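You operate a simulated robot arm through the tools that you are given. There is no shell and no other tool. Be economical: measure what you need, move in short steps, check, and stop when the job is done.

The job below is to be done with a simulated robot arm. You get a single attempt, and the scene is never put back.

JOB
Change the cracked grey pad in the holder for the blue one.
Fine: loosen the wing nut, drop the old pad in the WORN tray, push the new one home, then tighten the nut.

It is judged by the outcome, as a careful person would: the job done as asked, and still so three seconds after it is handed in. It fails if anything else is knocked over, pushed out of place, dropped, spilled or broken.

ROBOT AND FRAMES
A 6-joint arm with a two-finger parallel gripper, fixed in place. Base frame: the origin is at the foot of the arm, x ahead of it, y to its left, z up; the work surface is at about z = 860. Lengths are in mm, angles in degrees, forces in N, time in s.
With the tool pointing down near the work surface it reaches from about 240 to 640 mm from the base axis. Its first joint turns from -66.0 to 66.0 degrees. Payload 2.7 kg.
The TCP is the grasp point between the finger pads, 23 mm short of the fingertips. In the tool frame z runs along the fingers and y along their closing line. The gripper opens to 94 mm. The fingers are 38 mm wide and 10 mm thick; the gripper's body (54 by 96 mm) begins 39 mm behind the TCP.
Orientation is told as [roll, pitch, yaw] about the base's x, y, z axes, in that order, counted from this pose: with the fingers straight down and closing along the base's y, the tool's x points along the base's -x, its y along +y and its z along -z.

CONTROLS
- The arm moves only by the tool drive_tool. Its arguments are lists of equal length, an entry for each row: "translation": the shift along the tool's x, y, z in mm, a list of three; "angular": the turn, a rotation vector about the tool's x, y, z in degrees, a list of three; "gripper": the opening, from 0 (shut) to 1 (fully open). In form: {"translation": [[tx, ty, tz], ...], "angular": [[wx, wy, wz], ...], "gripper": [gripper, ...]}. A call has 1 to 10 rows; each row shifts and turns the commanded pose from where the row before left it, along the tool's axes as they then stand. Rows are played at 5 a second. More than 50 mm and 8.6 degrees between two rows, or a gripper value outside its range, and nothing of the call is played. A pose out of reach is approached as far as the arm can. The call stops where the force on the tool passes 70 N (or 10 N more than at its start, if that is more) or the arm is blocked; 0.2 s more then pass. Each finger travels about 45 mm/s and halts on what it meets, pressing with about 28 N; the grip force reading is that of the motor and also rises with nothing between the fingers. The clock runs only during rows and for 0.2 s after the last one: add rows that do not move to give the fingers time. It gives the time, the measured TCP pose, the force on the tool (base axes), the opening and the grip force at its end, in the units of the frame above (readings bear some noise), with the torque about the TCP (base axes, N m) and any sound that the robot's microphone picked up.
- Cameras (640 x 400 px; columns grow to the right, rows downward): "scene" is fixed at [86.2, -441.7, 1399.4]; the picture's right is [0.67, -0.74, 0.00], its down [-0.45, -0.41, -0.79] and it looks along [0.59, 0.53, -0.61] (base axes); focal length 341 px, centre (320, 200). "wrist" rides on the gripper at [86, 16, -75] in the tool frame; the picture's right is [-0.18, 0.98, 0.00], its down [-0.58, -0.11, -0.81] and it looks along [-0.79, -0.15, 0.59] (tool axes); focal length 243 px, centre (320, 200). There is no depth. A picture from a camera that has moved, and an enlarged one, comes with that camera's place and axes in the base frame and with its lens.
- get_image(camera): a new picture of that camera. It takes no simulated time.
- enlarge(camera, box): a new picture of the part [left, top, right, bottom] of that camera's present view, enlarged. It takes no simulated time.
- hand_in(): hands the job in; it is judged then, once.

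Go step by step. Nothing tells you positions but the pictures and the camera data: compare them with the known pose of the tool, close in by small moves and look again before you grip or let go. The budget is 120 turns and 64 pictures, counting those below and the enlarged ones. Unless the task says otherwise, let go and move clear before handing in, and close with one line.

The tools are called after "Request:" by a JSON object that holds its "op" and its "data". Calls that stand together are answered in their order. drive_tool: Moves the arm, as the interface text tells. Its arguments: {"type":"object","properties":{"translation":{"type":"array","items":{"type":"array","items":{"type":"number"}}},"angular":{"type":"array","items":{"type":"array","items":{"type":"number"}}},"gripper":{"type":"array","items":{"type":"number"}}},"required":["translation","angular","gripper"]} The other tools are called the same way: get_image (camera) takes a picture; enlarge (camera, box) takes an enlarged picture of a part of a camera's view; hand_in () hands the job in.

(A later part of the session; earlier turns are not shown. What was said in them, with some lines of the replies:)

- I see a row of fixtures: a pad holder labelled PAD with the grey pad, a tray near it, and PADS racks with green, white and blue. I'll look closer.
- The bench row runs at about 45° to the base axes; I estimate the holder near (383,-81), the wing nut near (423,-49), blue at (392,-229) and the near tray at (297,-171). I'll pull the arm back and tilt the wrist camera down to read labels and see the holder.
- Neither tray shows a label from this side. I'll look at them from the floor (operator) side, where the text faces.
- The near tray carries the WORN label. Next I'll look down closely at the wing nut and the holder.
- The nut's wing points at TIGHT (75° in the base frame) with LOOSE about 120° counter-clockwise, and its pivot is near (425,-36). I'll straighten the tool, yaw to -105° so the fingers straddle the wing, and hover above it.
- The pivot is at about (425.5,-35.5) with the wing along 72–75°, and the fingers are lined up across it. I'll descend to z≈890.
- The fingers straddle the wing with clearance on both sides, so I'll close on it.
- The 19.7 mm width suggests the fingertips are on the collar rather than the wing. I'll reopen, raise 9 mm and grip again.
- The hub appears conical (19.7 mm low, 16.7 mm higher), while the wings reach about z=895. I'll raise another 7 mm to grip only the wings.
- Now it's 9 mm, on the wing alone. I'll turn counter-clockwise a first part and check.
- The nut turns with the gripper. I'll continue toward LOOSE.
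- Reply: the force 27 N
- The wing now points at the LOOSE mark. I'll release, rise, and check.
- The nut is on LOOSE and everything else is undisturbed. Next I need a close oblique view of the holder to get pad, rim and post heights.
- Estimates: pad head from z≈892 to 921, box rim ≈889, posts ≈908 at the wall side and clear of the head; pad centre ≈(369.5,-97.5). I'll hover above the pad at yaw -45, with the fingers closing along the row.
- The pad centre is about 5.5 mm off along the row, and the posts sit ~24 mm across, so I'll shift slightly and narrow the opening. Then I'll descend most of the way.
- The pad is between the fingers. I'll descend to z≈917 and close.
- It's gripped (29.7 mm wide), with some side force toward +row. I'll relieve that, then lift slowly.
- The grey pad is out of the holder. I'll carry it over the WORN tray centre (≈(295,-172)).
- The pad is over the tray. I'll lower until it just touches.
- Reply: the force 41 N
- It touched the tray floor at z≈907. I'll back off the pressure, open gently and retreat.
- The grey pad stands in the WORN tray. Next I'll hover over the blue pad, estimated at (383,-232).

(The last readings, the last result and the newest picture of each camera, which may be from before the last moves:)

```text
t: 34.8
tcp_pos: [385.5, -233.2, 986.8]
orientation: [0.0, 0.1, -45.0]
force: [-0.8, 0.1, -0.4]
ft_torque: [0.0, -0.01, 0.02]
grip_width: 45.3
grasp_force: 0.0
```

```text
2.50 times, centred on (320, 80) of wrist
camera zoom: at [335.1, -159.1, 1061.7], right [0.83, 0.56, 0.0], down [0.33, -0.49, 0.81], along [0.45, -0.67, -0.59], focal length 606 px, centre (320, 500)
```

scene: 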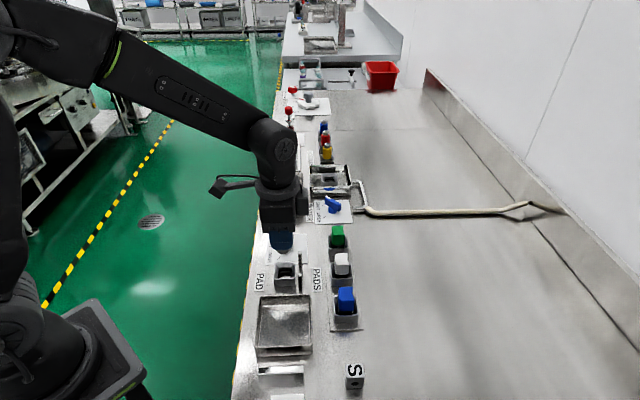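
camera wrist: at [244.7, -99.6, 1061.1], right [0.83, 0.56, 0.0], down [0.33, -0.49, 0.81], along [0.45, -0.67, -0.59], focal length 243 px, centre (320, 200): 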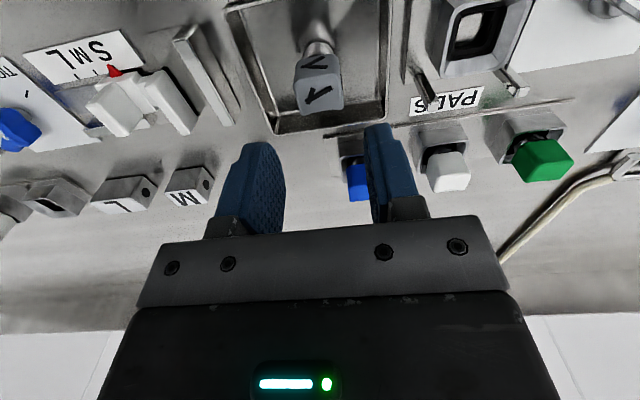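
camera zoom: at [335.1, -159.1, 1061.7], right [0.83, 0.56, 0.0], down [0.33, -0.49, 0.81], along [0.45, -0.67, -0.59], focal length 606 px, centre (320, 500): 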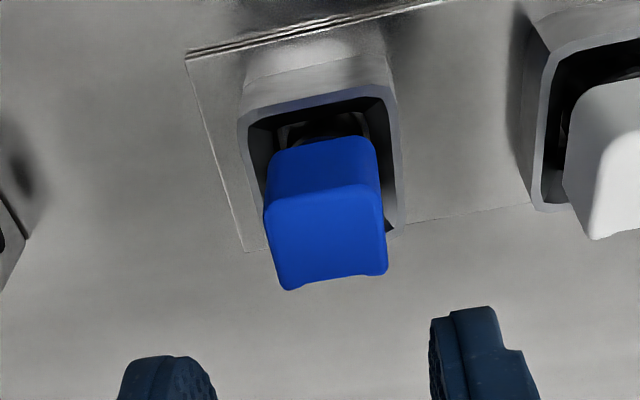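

The blue pad centre is about (383,-227). I'll correct and descend partway.

Request:
{"op": "drive_tool", "data": {"translation": [[6, 2.6, 0], [0, 0, 25], [0, 0, 22], [0, 0, 0]], "angular": [[0, 0, 0], [0, 0, 0], [0, 0, 0], [0, 0, 0]], "gripper": [0.45, 0.45, 0.45, 0.45]}}

Request:
{"op": "enlarge", "data": {"camera": "wrist", "box": [220, 60, 420, 220]}}

```text
t: 35.8
tcp_pos: [382.3, -226.3, 939.7]
orientation: [-0.1, 0.0, -45.1]
force: [0.2, -0.2, 0.6]
ft_torque: [0.0, -0.03, 0.01]
grip_width: 42.2
grasp_force: 0.0
```

```text
2.50 times, centred on (320, 140) of wrist
camera zoom: at [332.0, -151.9, 1014.4], right [0.83, 0.56, 0.0], down [0.33, -0.49, 0.81], along [0.45, -0.67, -0.59], focal length 606 px, centre (320, 350)
```

zoom: 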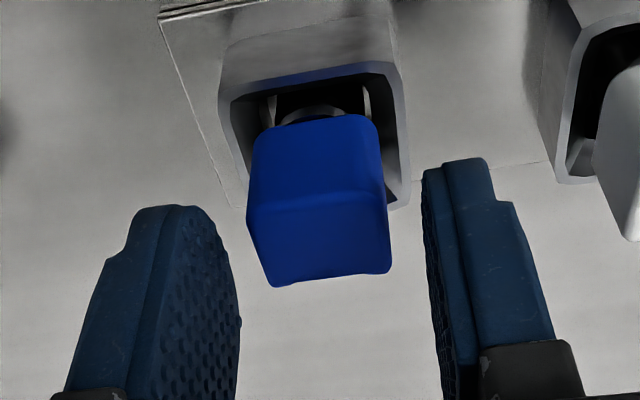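

It matches the view I had of the grey pad. I'll descend to z≈917 and close.

Request:
{"op": "drive_tool", "data": {"translation": [[0, 0.5, 12], [0, 0, 10], [0, 0, 0], [0, 0, 0], [0, 0, 0], [0, 0, 0]], "angular": [[0, 0, 0], [0, 0, 0], [0, 0, 0], [0, 0, 0], [0, 0, 0], [0, 0, 0]], "gripper": [0.45, 0.45, 0.3, 0.15, 0, 0]}}

```text
t: 37.2
tcp_pos: [380.5, -224.3, 919.0]
orientation: [0.0, 0.0, -45.1]
force: [-0.6, -0.3, 1.8]
ft_torque: [0.02, 0.01, 0.0]
grip_width: 29.4
grasp_force: 27.3
```

Request:
{"op": "drive_tool", "data": {"translation": [[0, 0, -5], [0, 0, -5], [0, 0, -10], [0, 0, -15], [0, 0, -20], [0, 0, -20], [0, 0, 0]], "angular": [[0, 0, 0], [0, 0, 0], [0, 0, 0], [0, 0, 0], [0, 0, 0], [0, 0, 0], [0, 0, 0]], "gripper": [0, 0, 0, 0, 0, 0, 0]}}

Request:
{"op": "enlarge", "data": {"camera": "wrist", "box": [220, 60, 420, 220]}}

```text
t: 38.8
tcp_pos: [380.8, -225.9, 991.8]
orientation: [-0.1, 0.2, -45.1]
force: [0.0, -0.2, -0.4]
ft_torque: [-0.01, -0.03, -0.03]
grip_width: 29.4
grasp_force: 27.8
```

```text
2.50 times, centred on (320, 140) of wrist
camera zoom: at [331.4, -153.1, 1067.1], right [0.83, 0.56, 0.0], down [0.33, -0.49, 0.81], along [0.45, -0.67, -0.59], focal length 606 px, centre (320, 350)
```

zoom: 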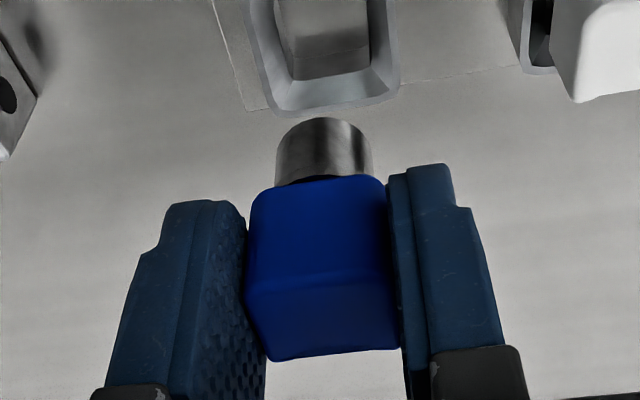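

The blue pad is out with its stem visible. I'll carry it above the holder at (365.2,-96.2).

Request:
{"op": "drive_tool", "data": {"translation": [[34.3, 26.8, 0], [34.3, 26.8, 0], [34.3, 26.7, 0], [0, 0, 0], [0, 0, 0]], "angular": [[0, 0, 0], [0, 0, 0], [0, 0, 0], [0, 0, 0], [0, 0, 0]], "gripper": [0, 0, 0, 0, 0]}}

Request:
{"op": "drive_tool", "data": {"translation": [[0, 0, 10], [0, 0, 0]], "angular": [[0, 0, 0], [0, 0, 0]], "gripper": [0, 0]}}

Request:
{"op": "drive_tool", "data": {"translation": [[0, 0, 10], [0, 0, 0]], "angular": [[0, 0, 0], [0, 0, 0]], "gripper": [0, 0]}}

Request:
{"op": "enlarge", "data": {"camera": "wrist", "box": [220, 30, 420, 190]}}

```text
t: 40.0
tcp_pos: [364.1, -97.1, 993.5]
orientation: [0.1, 0.1, -45.1]
force: [-0.1, 0.9, -1.2]
ft_torque: [-0.01, 0.01, -0.01]
grip_width: 29.2
grasp_force: 28.1
```

```text
t: 40.6
tcp_pos: [365.2, -96.4, 982.1]
orientation: [0.0, 0.0, -45.0]
force: [-1.0, 0.2, 0.2]
ft_torque: [0.01, -0.01, -0.01]
grip_width: 29.5
grasp_force: 28.3
```

```text
t: 41.2
tcp_pos: [365.6, -95.4, 974.7]
orientation: [-0.1, 0.1, -45.0]
force: [-0.4, -1.4, -1.3]
ft_torque: [0.05, 0.0, 0.0]
grip_width: 29.5
grasp_force: 27.7
```

```text
2.50 times, centred on (320, 110) of wrist
camera zoom: at [315.3, -23.1, 1048.3], right [0.83, 0.56, 0.0], down [0.33, -0.49, 0.81], along [0.45, -0.67, -0.59], focal length 606 px, centre (320, 425)
```

zoom: 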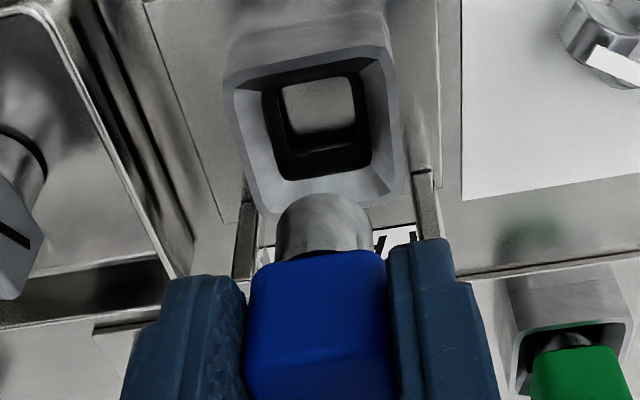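

The position averages (365,-96.3), on target above the funnelled socket. I'll lower the pad in.

Request:
{"op": "drive_tool", "data": {"translation": [[0, 0, 20], [0, 0, 15], [0, 0, 5], [0, 0, 4], [0, 0, 4], [0, 0, 3], [0, 0, 0]], "angular": [[0, 0, 0], [0, 0, 0], [0, 0, 0], [0, 0, 0], [0, 0, 0], [0, 0, 0], [0, 0, 0]], "gripper": [0, 0, 0, 0, 0, 0, 0]}}

```text
t: 42.4
tcp_pos: [369.1, -96.7, 932.5]
orientation: [0.5, -0.7, -44.9]
force: [-0.5, 0.5, 8.7]
ft_torque: [-0.13, -0.03, -0.01]
grip_width: 29.5
grasp_force: 27.7
stopped in row 5: the force on the tool passed its limit at 76 N (the readings are from after the stop); the commanded pose is now the measured one
```

It stopped early at z≈932 on contact. I'll look.

Request:
{"op": "enlarge", "data": {"camera": "wrist", "box": [220, 50, 420, 210]}}

Request:
{"op": "enlarge", "data": {"camera": "scene", "box": [255, 225, 325, 295]}}

```text
2.50 times, centred on (320, 130) of wrist
camera zoom: at [317.9, -23.3, 1006.3], right [0.82, 0.56, 0.01], down [0.32, -0.49, 0.81], along [0.46, -0.67, -0.58], focal length 606 px, centre (320, 375)
```

zoom: 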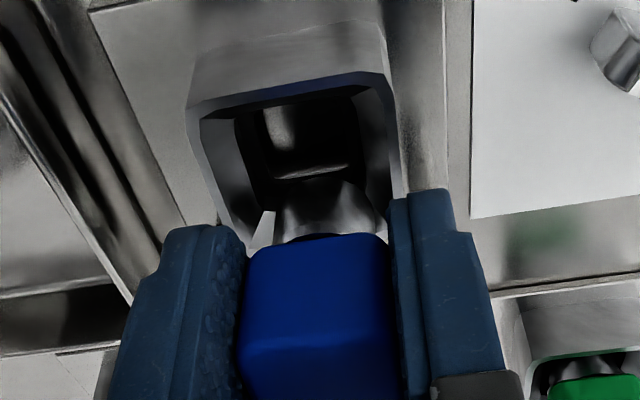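

```text
5.71 times, centred on (290, 260) of scene
camera zoom: at [86.1, -441.6, 1399.5], right [0.67, -0.74, 0.0], down [-0.45, -0.41, -0.79], along [0.59, 0.53, -0.61], focal length 1949 px, centre (491, -143)
```

zoom: 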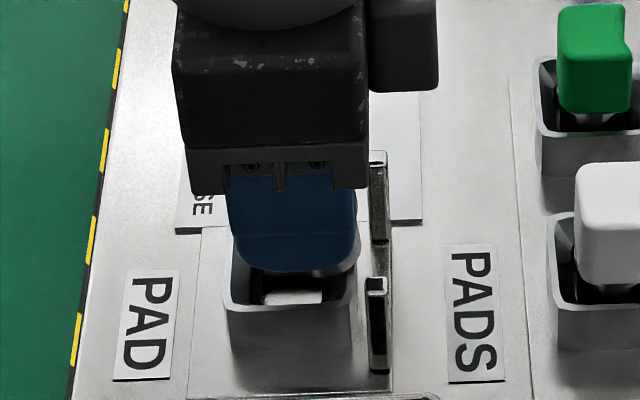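

The pad slipped up in the grip about 8 mm after hitting something near the rim height. I'll lift and inspect the socket and stem.

Request:
{"op": "drive_tool", "data": {"translation": [[0, 0, -15], [0, 0, -20], [0, 0, 0]], "angular": [[0, 0, 0], [0, 0, 0], [0, 0, 0]], "gripper": [0, 0, 0]}}

Request:
{"op": "enlarge", "data": {"camera": "wrist", "box": [260, 40, 380, 160]}}

Request:
{"op": "enlarge", "data": {"camera": "scene", "box": [260, 220, 320, 290]}}

```text
t: 43.2
tcp_pos: [368.1, -97.4, 967.6]
orientation: [0.3, -0.4, -45.0]
force: [-0.5, -0.5, 0.0]
ft_torque: [0.0, 0.02, -0.03]
grip_width: 29.5
grasp_force: 27.7
```

```text
3.33 times, centred on (320, 100) of wrist
camera zoom: at [317.2, -23.4, 1041.5], right [0.83, 0.56, 0.01], down [0.32, -0.49, 0.81], along [0.46, -0.67, -0.59], focal length 809 px, centre (320, 533)
```

zoom: 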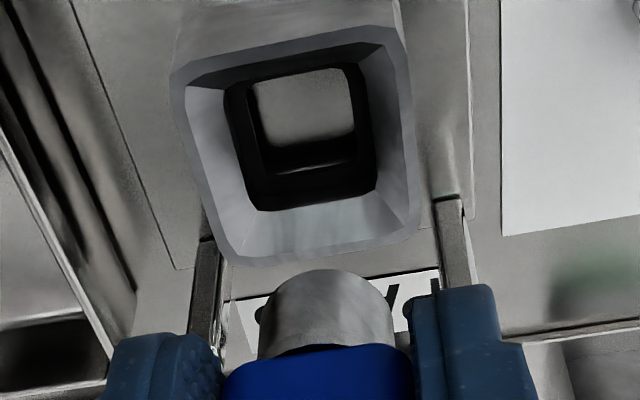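

```text
5.71 times, centred on (290, 255) of scene
camera zoom: at [86.2, -441.7, 1399.4], right [0.67, -0.74, 0.0], down [-0.45, -0.41, -0.79], along [0.59, 0.53, -0.61], focal length 1949 px, centre (491, -114)
```

zoom: 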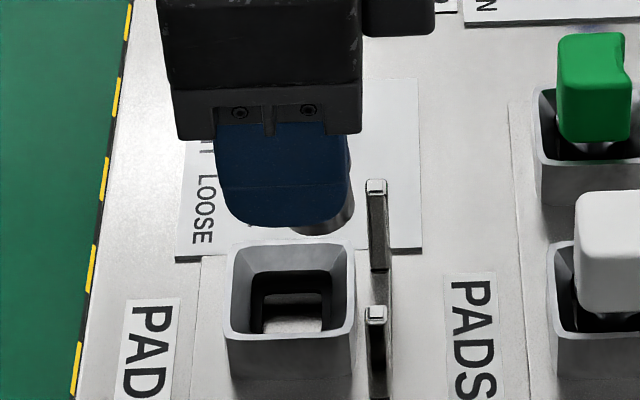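

Request:
{"op": "enlarge", "data": {"camera": "wrist", "box": [240, 90, 400, 230]}}

```text
2.86 times, centred on (320, 160) of wrist
camera zoom: at [317.2, -23.4, 1041.5], right [0.83, 0.56, 0.01], down [0.32, -0.49, 0.81], along [0.46, -0.67, -0.59], focal length 693 px, centre (320, 314)
```

zoom: 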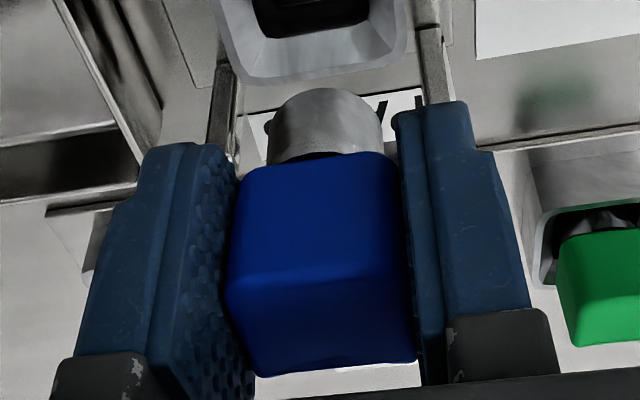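

The pad tilted about 10° in the grip (stem end toward the wall), which means it caught the floor-side edge of the funnel. I'll tilt the tool to bring the stem upright again and compare it with the socket.

Request:
{"op": "drive_tool", "data": {"translation": [[0, 0, 0], [0, 0, 0], [0, 0, 0]], "angular": [[0, 4.5, 0], [0, 4.5, 0], [0, 0, 0]], "gripper": [0, 0, 0]}}

Request:
{"op": "enlarge", "data": {"camera": "scene", "box": [260, 220, 320, 290]}}

```text
t: 44.0
tcp_pos: [369.0, -97.0, 968.0]
orientation: [0.4, 8.5, -44.9]
force: [-0.4, -0.3, -0.9]
ft_torque: [0.0, 0.03, -0.03]
grip_width: 29.4
grasp_force: 27.6
```

```text
5.71 times, centred on (290, 255) of scene
camera zoom: at [86.3, -441.7, 1399.4], right [0.67, -0.74, 0.0], down [-0.45, -0.41, -0.79], along [0.59, 0.53, -0.61], focal length 1949 px, centre (491, -114)
```

zoom: 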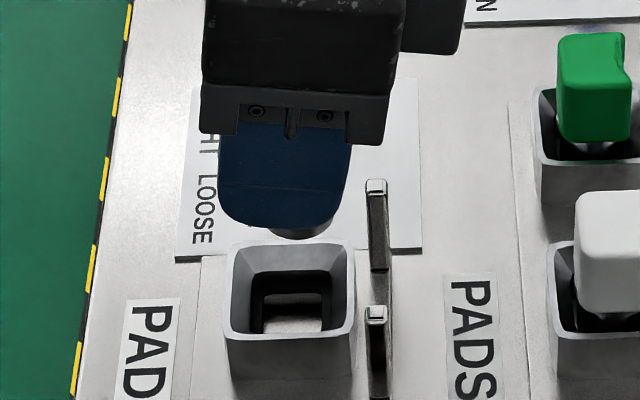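

The stem now looks roughly upright, but about 4 mm too far wall-ward and ~2.7 mm too far along the row. I'll correct that, descend to just above the funnel and look.

Request:
{"op": "drive_tool", "data": {"translation": [[3.95, -2.7, 0.6], [-2.3, 0, 14.8], [-1.4, 0, 8.9], [0, 0, 0]], "angular": [[0, 0, 0], [0, 0, 0], [0, 0, 0], [0, 0, 0]], "gripper": [0, 0, 0, 0]}}

Request:
{"op": "enlarge", "data": {"camera": "scene", "box": [260, 225, 320, 295]}}

Request:
{"op": "enlarge", "data": {"camera": "wrist", "box": [250, 60, 390, 190]}}

```text
t: 45.0
tcp_pos: [362.9, -96.6, 943.4]
orientation: [0.4, 8.5, -44.9]
force: [1.1, 0.1, -0.3]
ft_torque: [-0.01, 0.01, 0.01]
grip_width: 29.6
grasp_force: 27.8
```

```text
5.71 times, centred on (290, 260) of scene
camera zoom: at [86.2, -441.7, 1399.4], right [0.67, -0.74, 0.0], down [-0.45, -0.41, -0.79], along [0.59, 0.53, -0.61], focal length 1949 px, centre (491, -143)
```

zoom: 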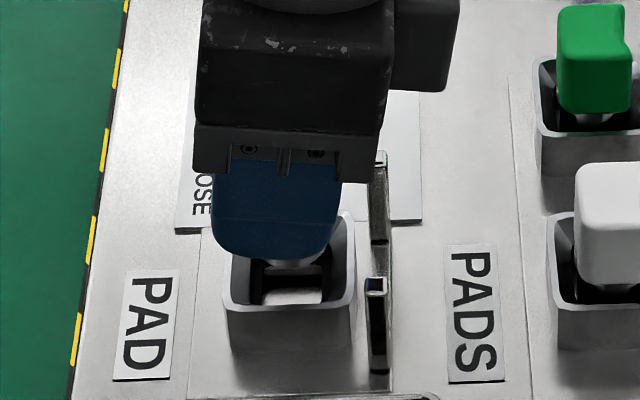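

```text
3.08 times, centred on (320, 125) of wrist
camera zoom: at [320.9, -31.4, 1029.3], right [0.82, 0.57, -0.02], down [0.41, -0.57, 0.71], along [0.39, -0.59, -0.7], focal length 746 px, centre (320, 431)
```

zoom: 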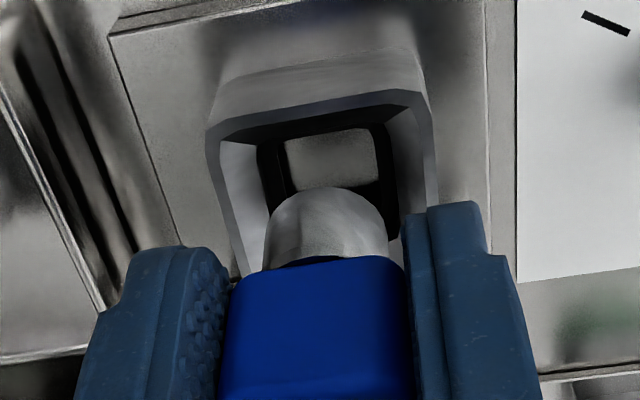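

The stem now lines up with the hole in both views. I'll descend in small steps.

Request:
{"op": "drive_tool", "data": {"translation": [[-0.62, 0, 3.95], [-0.62, 0, 3.95], [-0.62, 0, 3.95], [0, 0, 0]], "angular": [[0, 0, 0], [0, 0, 0], [0, 0, 0], [0, 0, 0]], "gripper": [0, 0, 0, 0]}}

Request:
{"op": "drive_tool", "data": {"translation": [[-0.47, 0, 2.96], [-0.47, 0, 2.96], [0, 0, 0]], "angular": [[0, 0, 0], [0, 0, 0], [0, 0, 0]], "gripper": [0, 0, 0]}}

```text
t: 46.0
tcp_pos: [363.1, -95.9, 930.3]
orientation: [0.4, 8.6, -44.9]
force: [0.0, -0.9, 0.2]
ft_torque: [0.0, 0.01, -0.02]
grip_width: 29.5
grasp_force: 28.1
```

```text
t: 46.8
tcp_pos: [362.8, -96.0, 924.4]
orientation: [0.3, 8.6, -45.0]
force: [-0.6, 1.2, -0.9]
ft_torque: [0.01, 0.0, 0.06]
grip_width: 29.5
grasp_force: 27.9
```

There's no contact, and the stem is entering. I'll continue down to z≈917.

Request:
{"op": "drive_tool", "data": {"translation": [[-0.47, 0, 2.96], [-0.47, 0, 2.96], [-0.2, 0, 1.5], [0, 0, 0]], "angular": [[0, 0, 0], [0, 0, 0], [0, 0, 0], [0, 0, 0]], "gripper": [0, 0, 0, 0]}}

Request:
{"op": "enlarge", "data": {"camera": "wrist", "box": [240, 60, 400, 200]}}

```text
t: 47.8
tcp_pos: [364.4, -95.0, 916.7]
orientation: [0.5, 8.5, -44.9]
force: [0.7, 0.6, -0.5]
ft_torque: [-0.02, -0.01, 0.04]
grip_width: 29.6
grasp_force: 28.1
```

```text
2.86 times, centred on (320, 130) of wrist
camera zoom: at [321.1, -31.1, 1003.3], right [0.82, 0.57, -0.02], down [0.41, -0.57, 0.71], along [0.39, -0.59, -0.7], focal length 693 px, centre (320, 400)
```

zoom: 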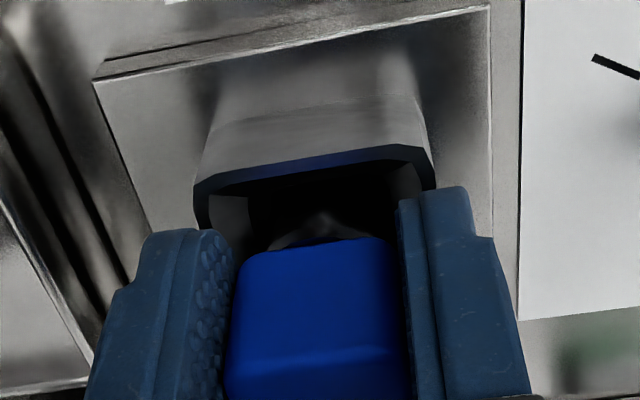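

The stem is inside the socket. I'll release, rise, level the tool, and view the pad.

Request:
{"op": "drive_tool", "data": {"translation": [[0, 0, 0], [0, 0, 0], [0, 0, 0], [5, 0, -29.6], [5, 0, -29.6], [0, 0, 0], [0, 0, 0]], "angular": [[0, 0, 0], [0, 0, 0], [0, 0, 0], [0, 0, 0], [0, 0, 0], [0, -4.5, 0], [0, -4.2, 0]], "gripper": [0.38, 0.42, 0.45, 0.45, 0.45, 0.45, 0.45]}}

Request:
{"op": "enlarge", "data": {"camera": "wrist", "box": [220, 10, 420, 170]}}

Request:
{"op": "enlarge", "data": {"camera": "scene", "box": [250, 225, 370, 345]}}

```text
t: 49.4
tcp_pos: [363.2, -95.4, 976.4]
orientation: [0.3, -0.3, -45.0]
force: [0.0, -0.2, -0.2]
ft_torque: [-0.02, 0.02, 0.04]
grip_width: 42.4
grasp_force: 0.0
```

```text
2.50 times, centred on (320, 90) of wrist
camera zoom: at [312.4, -22.7, 1050.8], right [0.83, 0.56, 0.01], down [0.33, -0.49, 0.81], along [0.46, -0.66, -0.59], focal length 606 px, centre (320, 475)
```

zoom: 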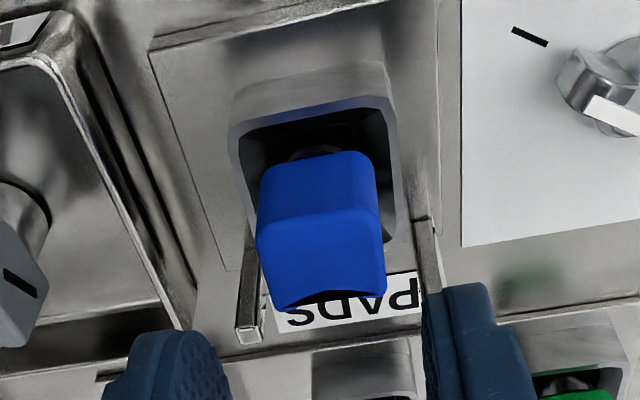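

```text
3.33 times, centred on (310, 285) of scene
camera zoom: at [86.2, -441.7, 1399.4], right [0.67, -0.74, 0.0], down [-0.45, -0.41, -0.79], along [0.59, 0.53, -0.61], focal length 1137 px, centre (353, -83)
```

zoom: 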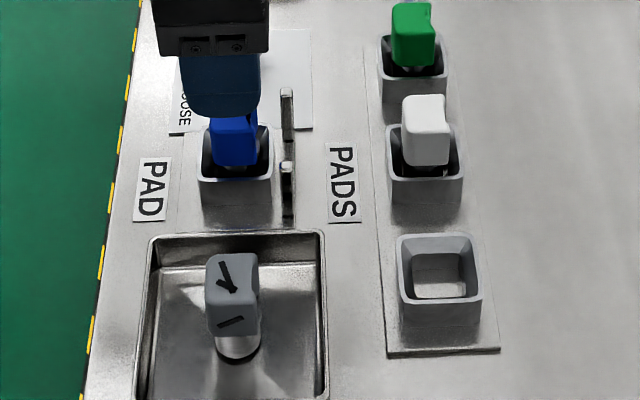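

The blue pad is in the socket and the grey one stands in the tray. I'll close the fingers and press the blue pad home from above.

Request:
{"op": "drive_tool", "data": {"translation": [[-2.4, 0, -10], [0, 0, 0], [0, 0, 0], [0, 0, 0], [0, 0, 15], [0, 0, 10], [0, 0, 0]], "angular": [[0, 0, 0], [0, 0, 0], [0, 0, 0], [0, 0, 0], [0, 0, 0], [0, 0, 0], [0, 0, 0]], "gripper": [0.2, 0, 0, 0, 0, 0, 0]}}

Request:
{"op": "drive_tool", "data": {"translation": [[0, 0, 4], [0, 0, 4], [0, 0, 3], [0, 0, 3], [0, 0, 0]], "angular": [[0, 0, 0], [0, 0, 0], [0, 0, 0], [0, 0, 0], [0, 0, 0]], "gripper": [0, 0, 0, 0, 0]}}

```text
t: 51.0
tcp_pos: [365.5, -98.2, 961.4]
orientation: [0.5, -0.2, -44.9]
force: [0.1, 0.5, -0.8]
ft_torque: [0.0, -0.02, -0.02]
grip_width: 0.4
grasp_force: 27.6
```

```text
t: 52.2
tcp_pos: [364.9, -98.0, 948.0]
orientation: [0.3, -0.2, -45.0]
force: [-0.1, -0.1, 0.6]
ft_torque: [0.01, -0.02, -0.02]
grip_width: 0.0
grasp_force: 28.5
```

Request:
{"op": "drive_tool", "data": {"translation": [[0, 0, 2], [0, 0, 2], [0, 0, 2], [0, 0, 2], [0, 0, 2], [0, 0, 2], [0, 0, 0]], "angular": [[0, 0, 0], [0, 0, 0], [0, 0, 0], [0, 0, 0], [0, 0, 0], [0, 0, 0], [0, 0, 0]], "gripper": [0, 0, 0, 0, 0, 0, 0]}}

```text
t: 53.0
tcp_pos: [365.3, -97.5, 946.7]
orientation: [0.5, -0.5, -45.0]
force: [-10.3, 1.6, 13.7]
ft_torque: [0.16, 0.36, 0.06]
grip_width: 0.1
grasp_force: 28.4
stopped in row 4: the force on the tool passed its limit at 75 N (the readings are from after the stop); the commanded pose is now the measured one
```

It resisted at 75 N with the pad top at z≈923. I'll back off and compare its seating with how the grey pad sat originally.

Request:
{"op": "drive_tool", "data": {"translation": [[0, 0, -30], [0, 0, -30], [0, 40, 0], [0, 35, 0], [0, 0, 0]], "angular": [[0, 0, 0], [0, 0, 0], [0, 0, 0], [0, 0, 0], [0, 0, 0]], "gripper": [0, 0, 0.2, 0.4, 0.45]}}

Request:
{"op": "enlarge", "data": {"camera": "scene", "box": [265, 240, 315, 300]}}

```text
t: 54.2
tcp_pos: [418.9, -42.9, 1006.7]
orientation: [0.6, -0.6, -44.9]
force: [-0.6, -0.3, -0.1]
ft_torque: [-0.02, 0.02, -0.02]
grip_width: 42.2
grasp_force: 0.0
```

```text
6.67 times, centred on (290, 270) of scene
camera zoom: at [86.3, -441.7, 1399.4], right [0.67, -0.74, 0.0], down [-0.45, -0.41, -0.79], along [0.59, 0.53, -0.61], focal length 2274 px, centre (520, -267)
```

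zoom: 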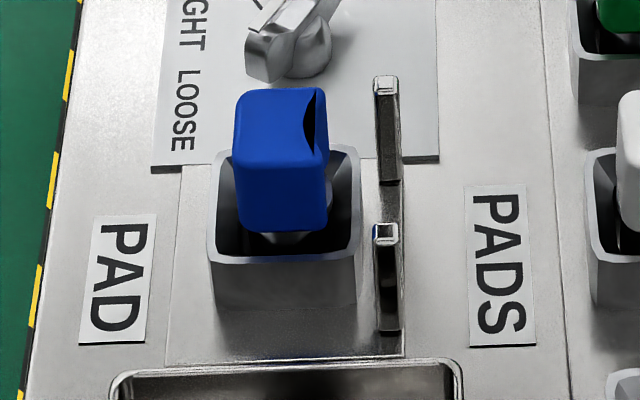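

The blue pad sits exactly where the grey one did, so it is home. Next I'll level the tool, yaw to +15° and position over the wing nut to tighten.

Request:
{"op": "drive_tool", "data": {"translation": [[0, 0, 0], [0, 0, 0], [0, 0, 0], [0, 0, 0], [0, 0, 0], [0, 0, 0], [0, 0, 0], [0, 0, 0], [-9.1, 6.6, 0], [0, 0, 0]], "angular": [[0.85, 0, -7.5], [0, 0, -7.5], [0, 0, -7.5], [0, 0, -7.5], [0, 0, -7.5], [0, 0, -7.5], [0, 0, -7.5], [0, 0, -7.4], [0, 0, 0], [0, 0, 0]], "gripper": [0.45, 0.45, 0.45, 0.45, 0.45, 0.45, 0.45, 0.45, 0.45, 0.45]}}

Request:
{"op": "drive_tool", "data": {"translation": [[0, 0, 30], [0, 0, 0]], "angular": [[0, 0, 0], [0, 0, 0]], "gripper": [0.45, 0.45]}}

Request:
{"op": "drive_tool", "data": {"translation": [[0, 0, 20], [0, 0, 0]], "angular": [[0, 0, 0], [0, 0, 0]], "gripper": [0.45, 0.45]}}

Request:
{"op": "enlarge", "data": {"camera": "wrist", "box": [220, 50, 420, 210]}}

```text
t: 56.4
tcp_pos: [425.8, -34.4, 1007.1]
orientation: [-0.6, -0.1, 15.0]
force: [-0.6, -0.4, 0.5]
ft_torque: [0.0, -0.01, -0.04]
grip_width: 42.2
grasp_force: 0.1
```

```text
t: 57.0
tcp_pos: [425.5, -34.9, 976.6]
orientation: [-0.7, -0.1, 14.9]
force: [-0.9, -1.0, -0.1]
ft_torque: [0.0, 0.0, -0.02]
grip_width: 42.1
grasp_force: 0.0
```

```text
t: 57.6
tcp_pos: [425.9, -33.9, 956.9]
orientation: [-0.6, -0.1, 15.0]
force: [0.6, -0.3, 0.5]
ft_torque: [0.0, 0.05, 0.0]
grip_width: 42.5
grasp_force: 0.2
```

```text
2.50 times, centred on (320, 130) of wrist
camera zoom: at [337.5, -40.1, 1031.1], right [-0.08, 1.0, -0.01], down [0.59, 0.05, 0.81], along [0.81, 0.05, -0.59], focal length 606 px, centre (320, 375)
```

zoom: 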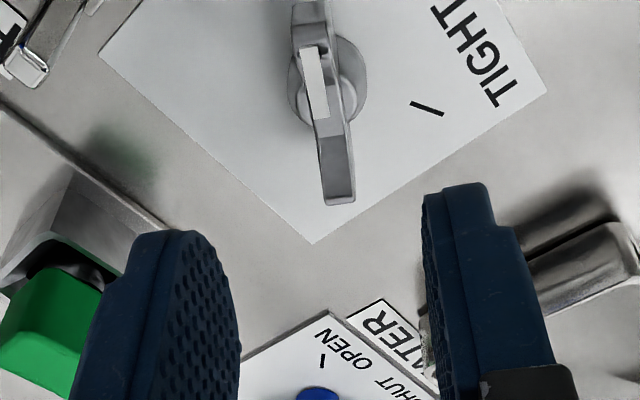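

The fingers line up with the wing. I'll descend to z≈905.5 and grip.

Request:
{"op": "drive_tool", "data": {"translation": [[0, 0, 25], [0, 0, 20], [0, 0, 6], [0, 0, 0], [0, 0, 0], [0, 0, 0], [0, 0, 0], [0, 0, 0]], "angular": [[-0.58, -0.15, 0], [0, 0, 0], [0, 0, 0], [0, 0, 0], [0, 0, 0], [0, 0, 0], [0, 0, 0], [0, 0, 0]], "gripper": [0.45, 0.45, 0.4, 0.4, 0.2, 0, 0, 0]}}

```text
t: 59.4
tcp_pos: [424.3, -33.9, 905.7]
orientation: [0.0, -0.2, 15.0]
force: [-6.8, 28.0, 1.8]
ft_torque: [0.54, 0.0, 0.02]
grip_width: 9.0
grasp_force: 45.0
```

It's gripped at 9 mm. I'll relieve the side load and turn clockwise toward TIGHT.

Request:
{"op": "drive_tool", "data": {"translation": [[0, 1.5, 0], [0, 0, 0], [0, 0, 0], [0, 0, 0], [0, 0, 0], [0, 0, 0], [0, 0, 0], [0, 0, 0], [0, 0, 0], [0, 0, 0]], "angular": [[0, 0, 0], [0, 0, 6], [0, 0, 6], [0, 0, 6], [0, 0, 6], [0, 0, 6], [0, 0, 6], [0, 0, 6], [0, 0, 6], [0, 0, 6]], "gripper": [0, 0, 0, 0, 0, 0, 0, 0, 0, 0]}}

```text
t: 61.6
tcp_pos: [424.2, -33.4, 906.4]
orientation: [0.1, -0.1, -39.3]
force: [-16.0, 24.2, 9.3]
ft_torque: [0.45, 0.44, 0.01]
grip_width: 9.2
grasp_force: 44.8
```

Request:
{"op": "drive_tool", "data": {"translation": [[1.5, 0, 0], [0, 0, 0], [0, 0, 0], [0, 0, 0], [0, 0, 0], [0, 0, 0], [0, 0, 0]], "angular": [[0, 0, 6], [0, 0, 6], [0, 0, 6], [0, 0, 6], [0, 0, 6], [0, 0, 6], [0, 0, 6]], "gripper": [0, 0, 0, 0, 0, 0, 0]}}

Request:
{"op": "drive_tool", "data": {"translation": [[0, 0, 0], [0, 0, 0], [0, 0, 0], [0, 0, 0], [0, 0, 0]], "angular": [[0, 0, 6], [0, 0, 6], [0, 0, 6], [0, 0, 6], [0, 0, 0]], "gripper": [0, 0, 0, 0, 0]}}

```text
t: 63.2
tcp_pos: [425.2, -33.1, 906.8]
orientation: [0.4, -0.1, -81.3]
force: [3.4, 13.2, 4.7]
ft_torque: [-0.94, 0.09, 0.02]
grip_width: 9.0
grasp_force: 44.6
```

```text
t: 64.4
tcp_pos: [425.9, -33.7, 906.6]
orientation: [0.5, 0.1, -105.0]
force: [20.3, 10.8, -3.6]
ft_torque: [-0.75, 0.24, 0.15]
grip_width: 9.2
grasp_force: 45.5
```

It's back at the original TIGHT angle. I'll nudge a little further to feel whether it is snug.

Request:
{"op": "drive_tool", "data": {"translation": [[0, 0, 0], [0, 0, 0], [0, 0, 0]], "angular": [[0, 0, 1.5], [0, 0, 1.5], [0, 0, 0]], "gripper": [0, 0, 0]}}

```text
t: 65.2
tcp_pos: [426.3, -32.4, 905.7]
orientation: [0.5, 0.1, -108.0]
force: [22.9, 8.7, -8.2]
ft_torque: [-0.27, 0.18, 1.78]
grip_width: 9.5
grasp_force: 45.0
```

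The torque rose to 1.8 N·m, so the nut is against its tight stop. I'll release, rise, and verify.

Request:
{"op": "drive_tool", "data": {"translation": [[0, 0, 0], [0, 0, 0], [0, 0, 0], [0, 0, -40], [0, 0, -40], [0, 0, -40], [-40, 0, 0], [0, 0, 0]], "angular": [[0, 0, -1.5], [0, 0, 0], [0, 0, 0], [0, 0, 0], [0, 0, 0], [0, 0, 0], [0, 0, 0], [0, 0, 0]], "gripper": [0, 0.3, 0.4, 0.4, 0.4, 0.4, 0.4, 0.4]}}

Request:
{"op": "get_image", "data": {"camera": "wrist"}}

Request:
{"op": "get_image", "data": {"camera": "scene"}}

```text
t: 67.0
tcp_pos: [412.3, -71.3, 1024.4]
orientation: [0.3, 0.0, -106.6]
force: [0.4, 0.6, 0.5]
ft_torque: [0.0, 0.03, 0.0]
grip_width: 37.5
grasp_force: 0.0
```

```text
5 pictures are left
camera wrist: at [451.0, 7.2, 1099.5], right [0.89, -0.46, 0.0], down [-0.27, -0.53, 0.81], along [-0.37, -0.72, -0.59], focal length 243 px, centre (320, 200)
```

wrist: 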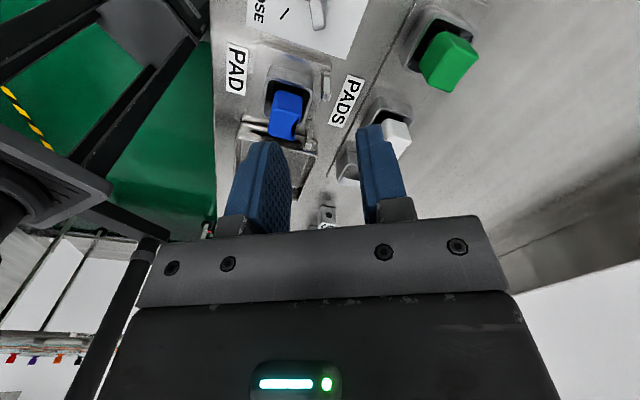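

```text
4 pictures are left
```

scene: 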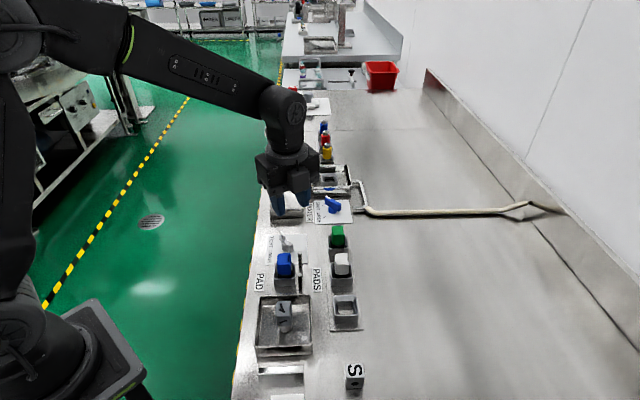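

Request:
{"op": "enlarge", "data": {"camera": "scene", "box": [245, 225, 345, 305]}}

```text
5.00 times, centred on (295, 265) of scene
camera zoom: at [86.2, -441.7, 1399.4], right [0.67, -0.74, 0.0], down [-0.45, -0.41, -0.79], along [0.59, 0.53, -0.61], focal length 1706 px, centre (445, -125)
```

zoom: 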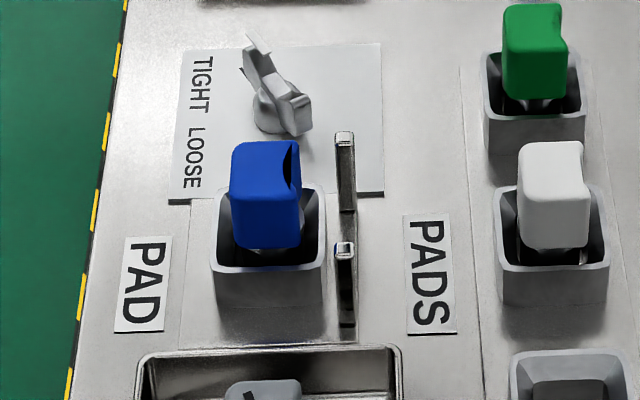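

The nut is back on TIGHT, the blue pad is seated where the grey one was, the grey pad stands in the WORN tray, and nothing else has moved. I'll hand it in.

Request:
{"op": "hand_in", "data": {}}

```text
The job is handed in.
```

The blue pad is in the holder with the nut tightened against its stop, and the cracked grey pad is in the WORN tray. The blue pad caught on the socket at the first try and tilted in the grip, so I straightened it, reinserted it and pressed it down with about 75 N.
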